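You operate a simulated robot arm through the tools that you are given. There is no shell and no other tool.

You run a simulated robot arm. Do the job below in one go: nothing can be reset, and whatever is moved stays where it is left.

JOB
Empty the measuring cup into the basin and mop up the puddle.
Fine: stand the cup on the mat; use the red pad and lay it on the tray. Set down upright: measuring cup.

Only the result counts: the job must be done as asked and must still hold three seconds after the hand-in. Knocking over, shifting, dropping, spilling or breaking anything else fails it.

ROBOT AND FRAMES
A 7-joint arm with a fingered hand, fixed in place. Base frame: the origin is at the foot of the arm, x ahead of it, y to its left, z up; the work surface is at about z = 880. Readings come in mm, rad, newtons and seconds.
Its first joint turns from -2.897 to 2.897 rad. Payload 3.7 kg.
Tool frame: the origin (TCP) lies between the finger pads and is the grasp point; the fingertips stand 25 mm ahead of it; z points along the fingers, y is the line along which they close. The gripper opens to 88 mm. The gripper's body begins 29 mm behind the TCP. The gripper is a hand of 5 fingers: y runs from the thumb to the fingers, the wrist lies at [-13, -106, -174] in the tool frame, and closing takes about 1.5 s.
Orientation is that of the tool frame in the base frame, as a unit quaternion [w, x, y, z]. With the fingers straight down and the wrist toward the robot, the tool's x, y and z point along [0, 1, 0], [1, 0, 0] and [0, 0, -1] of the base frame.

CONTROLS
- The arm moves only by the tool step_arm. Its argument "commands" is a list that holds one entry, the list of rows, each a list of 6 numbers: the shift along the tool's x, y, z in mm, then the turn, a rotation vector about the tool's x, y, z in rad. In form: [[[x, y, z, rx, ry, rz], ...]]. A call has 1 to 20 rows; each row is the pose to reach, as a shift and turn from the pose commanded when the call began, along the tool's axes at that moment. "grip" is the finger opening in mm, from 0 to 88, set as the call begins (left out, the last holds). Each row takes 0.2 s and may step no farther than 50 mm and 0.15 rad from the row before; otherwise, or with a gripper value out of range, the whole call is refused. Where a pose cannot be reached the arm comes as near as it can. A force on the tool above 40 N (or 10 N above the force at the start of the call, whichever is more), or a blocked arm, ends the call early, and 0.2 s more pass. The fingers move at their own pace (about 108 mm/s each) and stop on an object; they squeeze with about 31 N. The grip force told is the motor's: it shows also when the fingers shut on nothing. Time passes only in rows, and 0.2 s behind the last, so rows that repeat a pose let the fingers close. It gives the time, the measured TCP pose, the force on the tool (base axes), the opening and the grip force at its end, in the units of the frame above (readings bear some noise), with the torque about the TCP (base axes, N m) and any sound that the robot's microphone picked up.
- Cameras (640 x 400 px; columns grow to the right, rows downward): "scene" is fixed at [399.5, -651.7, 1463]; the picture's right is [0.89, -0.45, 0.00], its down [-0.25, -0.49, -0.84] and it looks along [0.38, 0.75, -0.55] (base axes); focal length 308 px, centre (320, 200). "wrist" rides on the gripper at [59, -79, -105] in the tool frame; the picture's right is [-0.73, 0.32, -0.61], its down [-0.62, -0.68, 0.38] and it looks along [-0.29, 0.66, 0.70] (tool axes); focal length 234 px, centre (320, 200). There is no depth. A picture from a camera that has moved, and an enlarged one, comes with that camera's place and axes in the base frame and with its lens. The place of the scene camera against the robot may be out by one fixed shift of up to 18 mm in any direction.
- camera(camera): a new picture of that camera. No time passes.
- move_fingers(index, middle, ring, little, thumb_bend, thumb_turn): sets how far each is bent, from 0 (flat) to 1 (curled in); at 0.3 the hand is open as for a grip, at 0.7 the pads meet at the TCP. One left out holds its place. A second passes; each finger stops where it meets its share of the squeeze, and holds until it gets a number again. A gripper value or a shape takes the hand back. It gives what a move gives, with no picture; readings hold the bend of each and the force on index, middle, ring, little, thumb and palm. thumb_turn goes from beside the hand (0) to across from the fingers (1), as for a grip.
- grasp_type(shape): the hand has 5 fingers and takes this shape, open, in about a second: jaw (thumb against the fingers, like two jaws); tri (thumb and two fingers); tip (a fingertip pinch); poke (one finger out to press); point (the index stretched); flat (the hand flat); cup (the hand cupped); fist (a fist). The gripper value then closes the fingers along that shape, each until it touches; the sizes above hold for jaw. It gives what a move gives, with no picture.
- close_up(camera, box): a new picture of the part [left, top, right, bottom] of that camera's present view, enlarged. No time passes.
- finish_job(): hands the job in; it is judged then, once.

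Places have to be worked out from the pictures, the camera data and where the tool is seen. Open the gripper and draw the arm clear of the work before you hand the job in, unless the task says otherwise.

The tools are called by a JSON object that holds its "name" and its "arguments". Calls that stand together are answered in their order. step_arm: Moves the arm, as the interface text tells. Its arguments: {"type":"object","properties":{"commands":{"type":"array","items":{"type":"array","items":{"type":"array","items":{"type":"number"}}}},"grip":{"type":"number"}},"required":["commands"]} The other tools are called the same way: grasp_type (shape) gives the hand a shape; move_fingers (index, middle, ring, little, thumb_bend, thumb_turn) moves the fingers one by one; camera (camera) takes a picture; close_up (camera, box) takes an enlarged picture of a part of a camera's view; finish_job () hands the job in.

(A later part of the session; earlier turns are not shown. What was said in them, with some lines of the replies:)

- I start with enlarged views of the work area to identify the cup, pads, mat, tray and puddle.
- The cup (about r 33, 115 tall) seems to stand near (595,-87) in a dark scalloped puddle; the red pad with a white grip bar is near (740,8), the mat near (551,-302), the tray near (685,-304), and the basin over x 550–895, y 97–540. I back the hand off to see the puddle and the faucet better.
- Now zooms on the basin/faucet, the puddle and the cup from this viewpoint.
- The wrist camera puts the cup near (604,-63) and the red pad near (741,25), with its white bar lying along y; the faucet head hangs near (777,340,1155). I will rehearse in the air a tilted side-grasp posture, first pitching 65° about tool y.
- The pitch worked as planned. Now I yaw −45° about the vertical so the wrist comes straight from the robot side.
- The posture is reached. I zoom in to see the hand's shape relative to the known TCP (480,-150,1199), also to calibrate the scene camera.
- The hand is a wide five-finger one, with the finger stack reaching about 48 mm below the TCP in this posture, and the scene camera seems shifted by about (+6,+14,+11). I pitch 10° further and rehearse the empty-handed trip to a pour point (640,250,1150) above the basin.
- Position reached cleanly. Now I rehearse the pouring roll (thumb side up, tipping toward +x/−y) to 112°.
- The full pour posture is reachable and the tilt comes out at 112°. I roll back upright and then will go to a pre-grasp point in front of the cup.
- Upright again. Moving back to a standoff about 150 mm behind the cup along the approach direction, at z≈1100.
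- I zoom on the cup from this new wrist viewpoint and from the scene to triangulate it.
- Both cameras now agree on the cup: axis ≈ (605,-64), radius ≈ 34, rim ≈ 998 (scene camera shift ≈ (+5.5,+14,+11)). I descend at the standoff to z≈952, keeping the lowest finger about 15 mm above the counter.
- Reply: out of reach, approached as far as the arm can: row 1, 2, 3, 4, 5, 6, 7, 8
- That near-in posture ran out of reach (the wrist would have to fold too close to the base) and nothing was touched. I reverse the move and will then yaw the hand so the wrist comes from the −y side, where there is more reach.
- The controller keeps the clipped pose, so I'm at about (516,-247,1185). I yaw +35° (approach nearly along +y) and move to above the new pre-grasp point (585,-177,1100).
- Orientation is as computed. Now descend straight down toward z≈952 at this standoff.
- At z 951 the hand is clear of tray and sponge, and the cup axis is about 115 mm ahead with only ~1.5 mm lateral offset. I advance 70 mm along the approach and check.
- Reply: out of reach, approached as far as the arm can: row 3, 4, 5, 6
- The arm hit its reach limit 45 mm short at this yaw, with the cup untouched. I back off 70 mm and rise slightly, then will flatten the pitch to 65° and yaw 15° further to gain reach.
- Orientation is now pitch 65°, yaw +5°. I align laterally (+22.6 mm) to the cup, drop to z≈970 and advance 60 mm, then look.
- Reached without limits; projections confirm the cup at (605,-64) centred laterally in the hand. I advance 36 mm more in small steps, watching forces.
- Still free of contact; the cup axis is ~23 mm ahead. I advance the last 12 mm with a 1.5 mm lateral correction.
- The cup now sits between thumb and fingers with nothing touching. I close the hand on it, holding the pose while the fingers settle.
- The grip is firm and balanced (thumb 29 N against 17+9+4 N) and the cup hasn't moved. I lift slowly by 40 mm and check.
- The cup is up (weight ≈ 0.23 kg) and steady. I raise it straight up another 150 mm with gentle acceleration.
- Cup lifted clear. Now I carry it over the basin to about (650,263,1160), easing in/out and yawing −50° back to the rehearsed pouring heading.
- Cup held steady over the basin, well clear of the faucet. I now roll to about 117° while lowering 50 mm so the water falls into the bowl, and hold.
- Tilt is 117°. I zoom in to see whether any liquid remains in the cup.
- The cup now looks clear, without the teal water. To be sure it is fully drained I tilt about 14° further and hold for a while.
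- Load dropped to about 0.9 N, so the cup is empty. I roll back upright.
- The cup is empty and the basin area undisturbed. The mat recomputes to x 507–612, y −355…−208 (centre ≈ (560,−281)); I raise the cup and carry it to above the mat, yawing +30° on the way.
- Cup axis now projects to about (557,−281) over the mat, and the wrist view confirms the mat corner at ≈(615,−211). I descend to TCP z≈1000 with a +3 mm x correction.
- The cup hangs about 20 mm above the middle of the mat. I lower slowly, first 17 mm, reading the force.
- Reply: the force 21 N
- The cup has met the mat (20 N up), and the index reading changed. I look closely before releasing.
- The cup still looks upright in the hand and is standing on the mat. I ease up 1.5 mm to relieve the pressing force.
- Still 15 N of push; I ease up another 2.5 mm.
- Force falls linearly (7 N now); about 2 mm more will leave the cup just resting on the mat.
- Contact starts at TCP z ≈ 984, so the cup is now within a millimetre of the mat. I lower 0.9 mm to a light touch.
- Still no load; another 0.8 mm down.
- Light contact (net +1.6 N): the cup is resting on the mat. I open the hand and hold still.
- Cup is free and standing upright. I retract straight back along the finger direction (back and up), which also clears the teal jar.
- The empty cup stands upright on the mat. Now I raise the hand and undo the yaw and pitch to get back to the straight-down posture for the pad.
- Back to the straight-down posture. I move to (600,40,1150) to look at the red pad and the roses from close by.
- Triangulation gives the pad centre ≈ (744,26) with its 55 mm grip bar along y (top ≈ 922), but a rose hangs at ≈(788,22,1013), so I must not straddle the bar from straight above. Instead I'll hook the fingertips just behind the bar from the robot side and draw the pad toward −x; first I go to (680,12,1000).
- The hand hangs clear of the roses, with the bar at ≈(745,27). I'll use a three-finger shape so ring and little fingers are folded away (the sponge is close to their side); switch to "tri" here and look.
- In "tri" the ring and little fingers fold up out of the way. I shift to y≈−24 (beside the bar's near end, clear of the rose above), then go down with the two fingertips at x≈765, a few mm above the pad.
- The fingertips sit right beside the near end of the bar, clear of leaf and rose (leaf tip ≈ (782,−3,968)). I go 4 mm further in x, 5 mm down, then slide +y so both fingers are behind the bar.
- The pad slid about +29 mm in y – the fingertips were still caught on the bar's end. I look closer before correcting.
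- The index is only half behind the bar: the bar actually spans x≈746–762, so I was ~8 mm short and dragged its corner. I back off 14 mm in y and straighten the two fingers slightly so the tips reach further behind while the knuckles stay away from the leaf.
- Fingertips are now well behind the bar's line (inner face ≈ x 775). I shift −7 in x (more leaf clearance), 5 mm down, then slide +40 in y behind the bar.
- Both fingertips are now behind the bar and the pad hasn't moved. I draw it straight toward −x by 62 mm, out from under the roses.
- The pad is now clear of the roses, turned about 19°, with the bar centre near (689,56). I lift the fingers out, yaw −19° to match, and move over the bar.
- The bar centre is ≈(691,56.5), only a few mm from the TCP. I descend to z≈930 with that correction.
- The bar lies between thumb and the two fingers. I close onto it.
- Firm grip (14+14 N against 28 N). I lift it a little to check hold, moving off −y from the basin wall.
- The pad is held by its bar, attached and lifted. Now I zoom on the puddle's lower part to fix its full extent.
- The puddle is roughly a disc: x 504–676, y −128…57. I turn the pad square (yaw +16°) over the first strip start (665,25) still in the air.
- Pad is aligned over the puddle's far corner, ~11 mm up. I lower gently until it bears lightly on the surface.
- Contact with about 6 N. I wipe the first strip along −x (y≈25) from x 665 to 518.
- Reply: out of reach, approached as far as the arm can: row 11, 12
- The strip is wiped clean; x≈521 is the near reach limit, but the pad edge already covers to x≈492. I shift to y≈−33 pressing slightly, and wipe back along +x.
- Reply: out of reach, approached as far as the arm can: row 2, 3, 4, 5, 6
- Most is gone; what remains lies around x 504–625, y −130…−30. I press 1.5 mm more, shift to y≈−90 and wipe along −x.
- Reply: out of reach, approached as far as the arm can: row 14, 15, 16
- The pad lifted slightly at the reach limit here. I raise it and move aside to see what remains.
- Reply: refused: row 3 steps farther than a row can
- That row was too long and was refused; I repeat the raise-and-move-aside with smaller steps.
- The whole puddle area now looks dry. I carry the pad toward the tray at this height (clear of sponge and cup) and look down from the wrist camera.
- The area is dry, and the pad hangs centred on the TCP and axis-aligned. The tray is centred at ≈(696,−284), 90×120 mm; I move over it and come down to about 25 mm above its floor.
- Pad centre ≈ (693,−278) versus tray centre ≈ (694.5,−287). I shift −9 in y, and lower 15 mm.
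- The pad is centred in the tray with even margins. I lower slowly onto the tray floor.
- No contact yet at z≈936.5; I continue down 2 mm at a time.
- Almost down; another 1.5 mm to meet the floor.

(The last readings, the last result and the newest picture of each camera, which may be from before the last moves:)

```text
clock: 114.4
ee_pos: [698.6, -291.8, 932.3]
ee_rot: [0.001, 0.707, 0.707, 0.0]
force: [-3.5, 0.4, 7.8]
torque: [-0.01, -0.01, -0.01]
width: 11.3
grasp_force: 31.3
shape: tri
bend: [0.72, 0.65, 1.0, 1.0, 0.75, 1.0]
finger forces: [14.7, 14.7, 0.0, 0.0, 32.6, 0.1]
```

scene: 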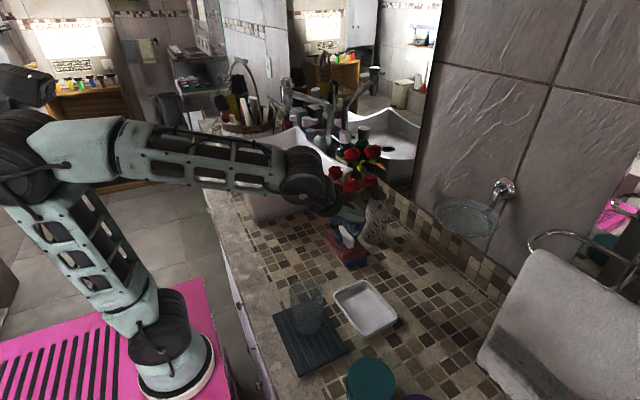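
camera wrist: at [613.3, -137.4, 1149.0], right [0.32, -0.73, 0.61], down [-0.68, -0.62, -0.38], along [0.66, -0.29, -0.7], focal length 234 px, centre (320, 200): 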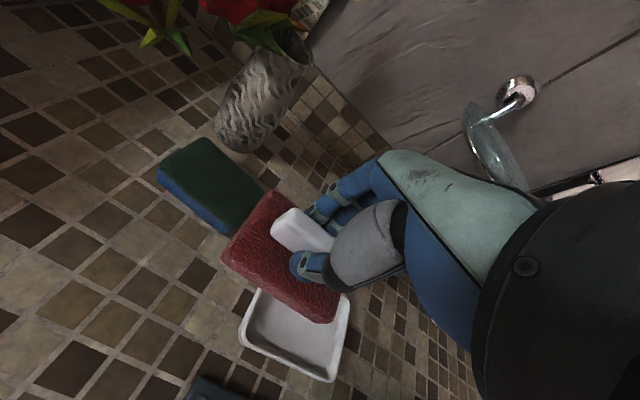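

Contact at ~8 N. I ease up 0.7 mm and open only partly (40 mm) so the fingertips stay within the tray walls.

{"name": "step_arm", "arguments": {"commands": [[[0, 0, -0.7, 0, 0, 0], [0, 0, -0.8, 0, 0, 0]]]}}

{"name": "step_arm", "arguments": {"commands": [[[0, 0, 0, 0, 0, 0], [0, 0, 0, 0, 0, 0], [0, 0, 0, 0, 0, 0], [0, 0, 0, 0, 0, 0], [0, 0, 0, 0, 0, 0]]], "grip": 40}}

{"name": "close_up", "arguments": {"camera": "wrist", "box": [180, 160, 400, 380]}}

{"name": "close_up", "arguments": {"camera": "scene", "box": [290, 260, 410, 345]}}

```text
clock: 115.0
ee_pos: [699.9, -290.7, 933.0]
ee_rot: [0.0, 0.707, 0.707, 0.0]
force: [-3.3, 0.0, 6.2]
torque: [0.02, -0.01, 0.0]
width: 11.1
grasp_force: 30.7
shape: tri
bend: [0.72, 0.65, 1.0, 1.0, 0.75, 1.0]
finger forces: [14.7, 14.9, 0.0, 0.1, 32.3, 0.0]
```

```text
clock: 116.2
ee_pos: [699.9, -291.6, 931.8]
ee_rot: [0.0, 0.706, 0.708, 0.0]
force: [0.3, -0.8, 0.4]
torque: [0.0, 0.01, 0.01]
width: 39.7
grasp_force: 0.1
shape: tri
bend: [0.74, 0.46, 0.99, 0.99, 0.71, 1.0]
finger forces: [0.0, 0.0, 0.0, 0.1, 0.0, 0.1]
```

```text
1.82 times, centred on (290, 270) of wrist
camera zoom: at [619.9, -232.3, 1038.3], right [0.32, -0.73, 0.61], down [-0.68, -0.62, -0.38], along [0.66, -0.29, -0.7], focal length 426 px, centre (374, 73)
```

zoom: 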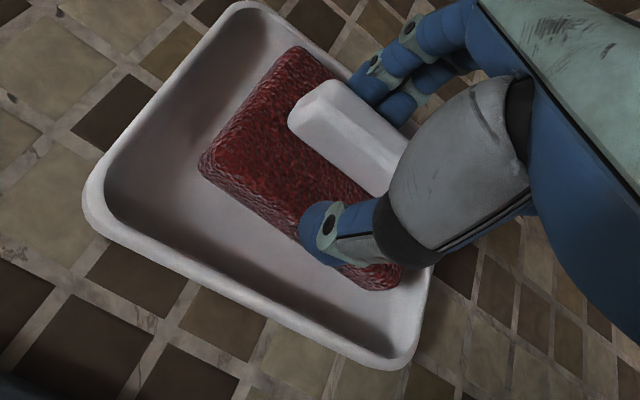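

```text
4.71 times, centred on (350, 302) of scene
camera zoom: at [399.5, -651.7, 1463.0], right [0.89, -0.45, 0.0], down [-0.25, -0.49, -0.84], along [0.38, 0.75, -0.55], focal length 1448 px, centre (179, -282)
```

zoom: 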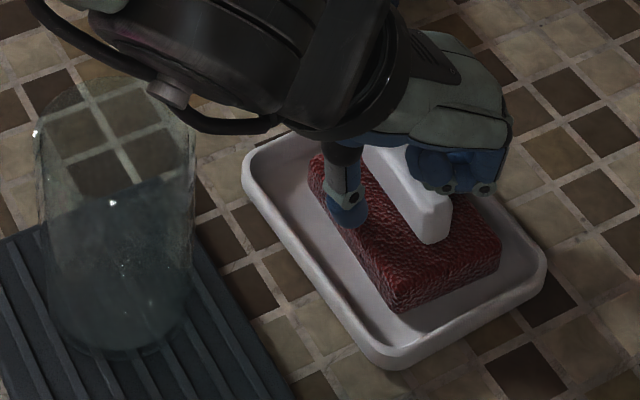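

Released; the pad lies in the tray. I lift straight up 70 mm, then check.

{"name": "step_arm", "arguments": {"commands": [[[0, 0, -8, 0, 0, 0], [0, 0, -20, 0, 0, 0], [0, 0, -40, 0, 0, 0], [0, 0, -70, 0, 0, 0], [0, 0, -70, 0, 0, 0]]]}}

{"name": "close_up", "arguments": {"camera": "wrist", "box": [180, 160, 400, 380]}}

{"name": "close_up", "arguments": {"camera": "scene", "box": [290, 260, 410, 345]}}

```text
clock: 117.4
ee_pos: [698.3, -292.4, 1002.5]
ee_rot: [0.0, 0.706, 0.708, 0.0]
force: [0.1, 0.3, 0.0]
torque: [0.01, 0.0, -0.02]
width: 39.8
grasp_force: 0.0
shape: tri
bend: [0.74, 0.46, 0.99, 0.99, 0.71, 1.0]
finger forces: [0.1, 0.0, 0.0, 0.1, 0.0, 0.1]
```

```text
1.82 times, centred on (290, 270) of wrist
camera zoom: at [619.1, -232.3, 1108.8], right [0.32, -0.73, 0.61], down [-0.68, -0.62, -0.38], along [0.66, -0.29, -0.7], focal length 426 px, centre (374, 73)
```

zoom: 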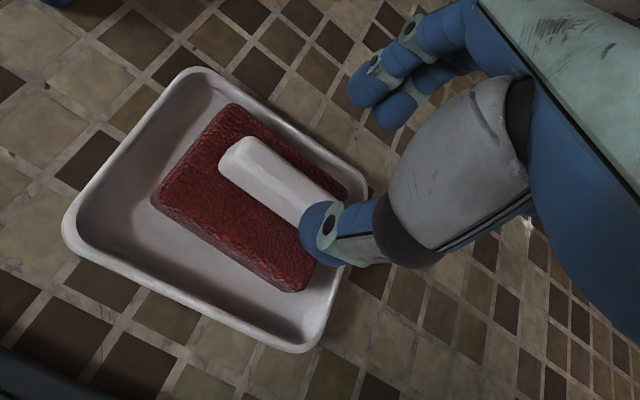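

```text
4.71 times, centred on (350, 302) of scene
camera zoom: at [399.5, -651.7, 1463.0], right [0.89, -0.45, 0.0], down [-0.25, -0.49, -0.84], along [0.38, 0.75, -0.55], focal length 1448 px, centre (179, -282)
```

zoom: 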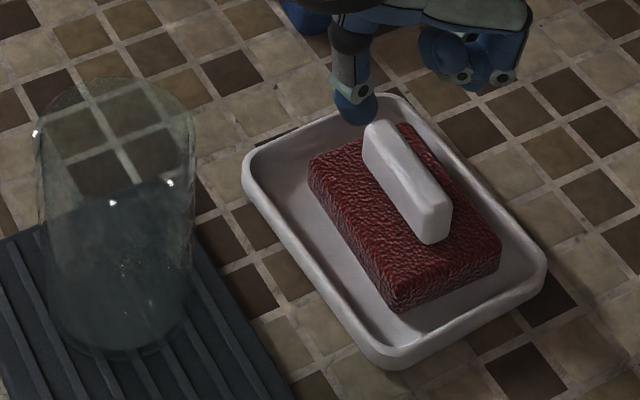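

The pad lies flat within the tray walls, and the cup stands on the mat. I raise the arm high and open the hand fully, drawing back toward the start pose.

{"name": "step_arm", "arguments": {"commands": [[[0, 0, -40, 0, 0, 0], [0, 0, -85, 0, 0, 0], [0, 0, -130, 0, 0, 0], [0, 0, -175, 0, 0, 0], [10, -20, -215, 0, 0, 0], [25, -50, -250, 0, 0, 0], [45, -80, -280, 0, 0, 0], [65, -115, -295, 0, 0, 0], [85, -150, -300, 0, 0, 0], [105, -190, -300, 0, 0, 0], [125, -225, -300, 0, 0, 0], [125, -225, -300, 0, 0, 0]]]}}

{"name": "grasp_type", "arguments": {"shape": "jaw"}}

{"name": "step_arm", "arguments": {"commands": [[[0, 0, 0, 0, 0, 0], [0, 0, 0, 0, 0, 0], [0, 0, 0, 0, 0, 0]]], "grip": 88}}

{"name": "camera", "arguments": {"camera": "scene"}}

{"name": "close_up", "arguments": {"camera": "scene", "box": [220, 180, 420, 305]}}

{"name": "close_up", "arguments": {"camera": "scene", "box": [220, 275, 420, 400]}}

{"name": "close_up", "arguments": {"camera": "scene", "box": [200, 80, 400, 205]}}

{"name": "camera", "arguments": {"camera": "wrist"}}

```text
clock: 120.0
ee_pos: [473.7, -170.1, 1303.7]
ee_rot: [0.0, 0.707, 0.708, 0.001]
force: [0.9, 0.5, 0.0]
torque: [0.01, -0.02, -0.03]
width: 39.9
grasp_force: 0.1
shape: tri
bend: [0.74, 0.46, 0.99, 0.99, 0.71, 1.0]
finger forces: [0.0, 0.0, 0.1, 0.1, 0.0, 0.0]
```

```text
clock: 120.9
ee_pos: [474.8, -169.9, 1302.6]
ee_rot: [0.0, 0.706, 0.708, 0.0]
force: [-0.7, 0.8, 0.1]
torque: [0.0, -0.01, -0.02]
width: 87.9
grasp_force: 0.1
shape: jaw
bend: [0.3, 0.3, 0.3, 0.3, 0.3, 0.98]
finger forces: [0.0, 0.1, 0.1, 0.0, 0.0, 0.1]
```

```text
clock: 121.7
ee_pos: [474.6, -171.4, 1302.4]
ee_rot: [0.0, 0.707, 0.707, -0.001]
force: [0.1, 0.2, 0.0]
torque: [-0.03, 0.01, -0.01]
width: 87.6
grasp_force: 0.1
shape: jaw
bend: [0.3, 0.3, 0.3, 0.3, 0.3, 0.98]
finger forces: [0.0, 0.0, 0.1, 0.0, 0.0, 0.0]
```

```text
taken
```

scene: 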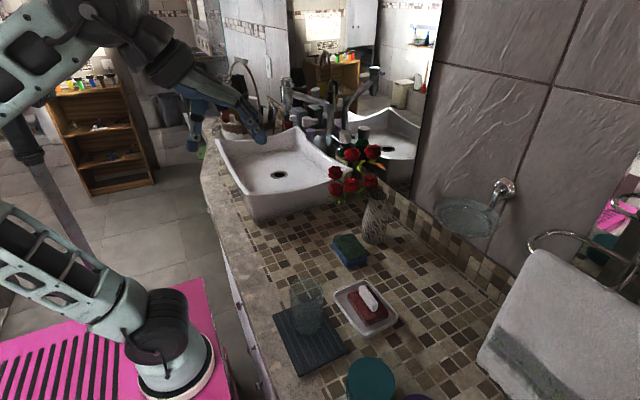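

```text
3.20 times, centred on (320, 242) of scene
camera zoom: at [399.5, -651.7, 1463.0], right [0.89, -0.45, 0.0], down [-0.25, -0.49, -0.84], along [0.38, 0.75, -0.55], focal length 985 px, centre (320, 64)
```

zoom: 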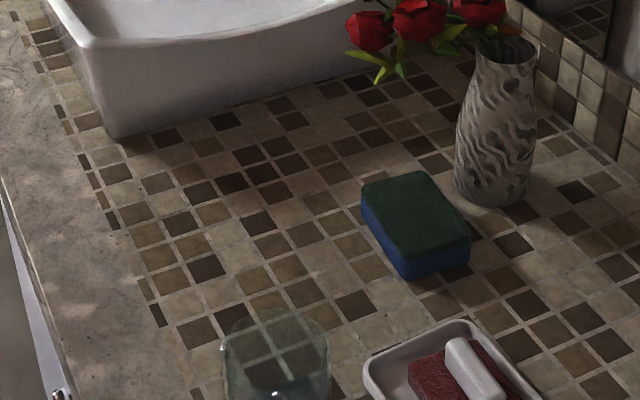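

```text
3.20 times, centred on (320, 338) of scene
camera zoom: at [399.5, -651.7, 1463.0], right [0.89, -0.45, 0.0], down [-0.25, -0.49, -0.84], along [0.38, 0.75, -0.55], focal length 985 px, centre (320, -240)
```

zoom: 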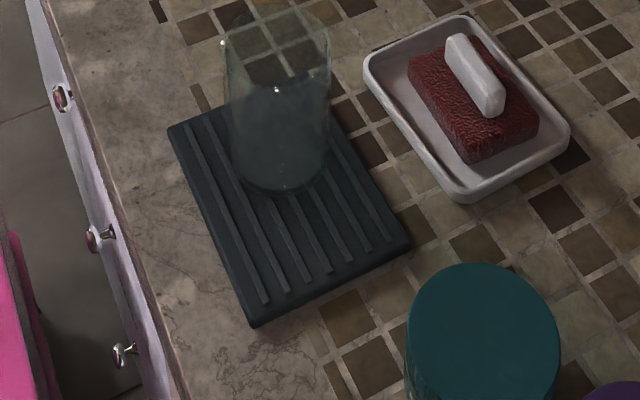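

```text
3.20 times, centred on (300, 142) of scene
camera zoom: at [399.5, -651.7, 1463.0], right [0.89, -0.45, 0.0], down [-0.25, -0.49, -0.84], along [0.38, 0.75, -0.55], focal length 985 px, centre (384, 384)
```

zoom: 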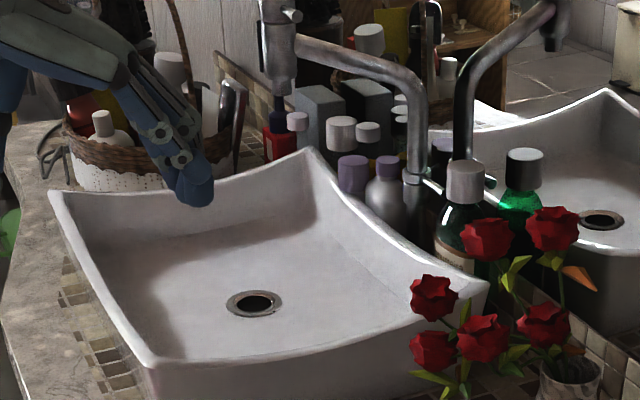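

```text
taken
camera wrist: at [395.8, -110.8, 1408.8], right [0.32, -0.73, 0.61], down [-0.68, -0.62, -0.38], along [0.66, -0.29, -0.7], focal length 234 px, centre (320, 200)
```

wrist: 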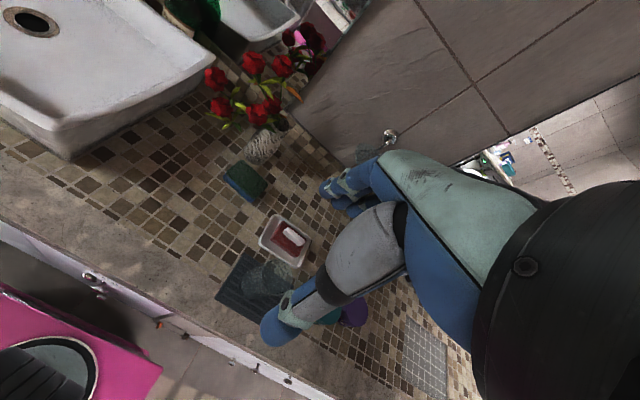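

Mat, tray, sponge, vase and roses are exactly where they were; the cup is upright and empty. One last zoom of the wiped area from the wrist camera to be sure nothing wet remains behind the cup.

{"name": "close_up", "arguments": {"camera": "wrist", "box": [60, 120, 320, 330]}}

```text
1.90 times, centred on (190, 225) of wrist
camera zoom: at [395.8, -110.8, 1408.8], right [0.32, -0.73, 0.61], down [-0.68, -0.62, -0.38], along [0.66, -0.29, -0.7], focal length 446 px, centre (568, 152)
```

zoom: 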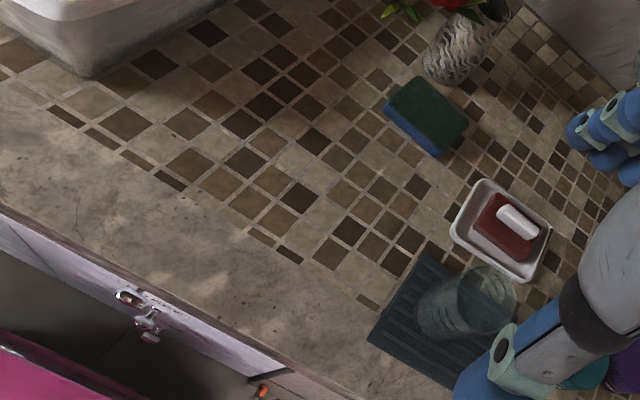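

The counter is dry everywhere, the cup stands upright on the mat, the red pad lies in the tray, and the arm is clear with an open hand. I hand the job in.

{"name": "finish_job", "arguments": {}}

```text
The job is handed in.
```

The job is done and handed in; I don't have the judge's result.

- **Cup:** I emptied it into the basin, and it stands upright on the mat.
- **Puddle:** I wiped it up with the red pad. The last pictures from both cameras show the counter dry.
- **Red pad:** It lies flat in the tray, slightly off-centre but within the walls.
- **Everything else:** In the last pictures the mat, tray, sponge, vase and roses are where they were at the start. The pad had to be dragged out from under the roses before I could grip it. I saw no contact with the flowers.

The arm is drawn clear of the work with the hand open.
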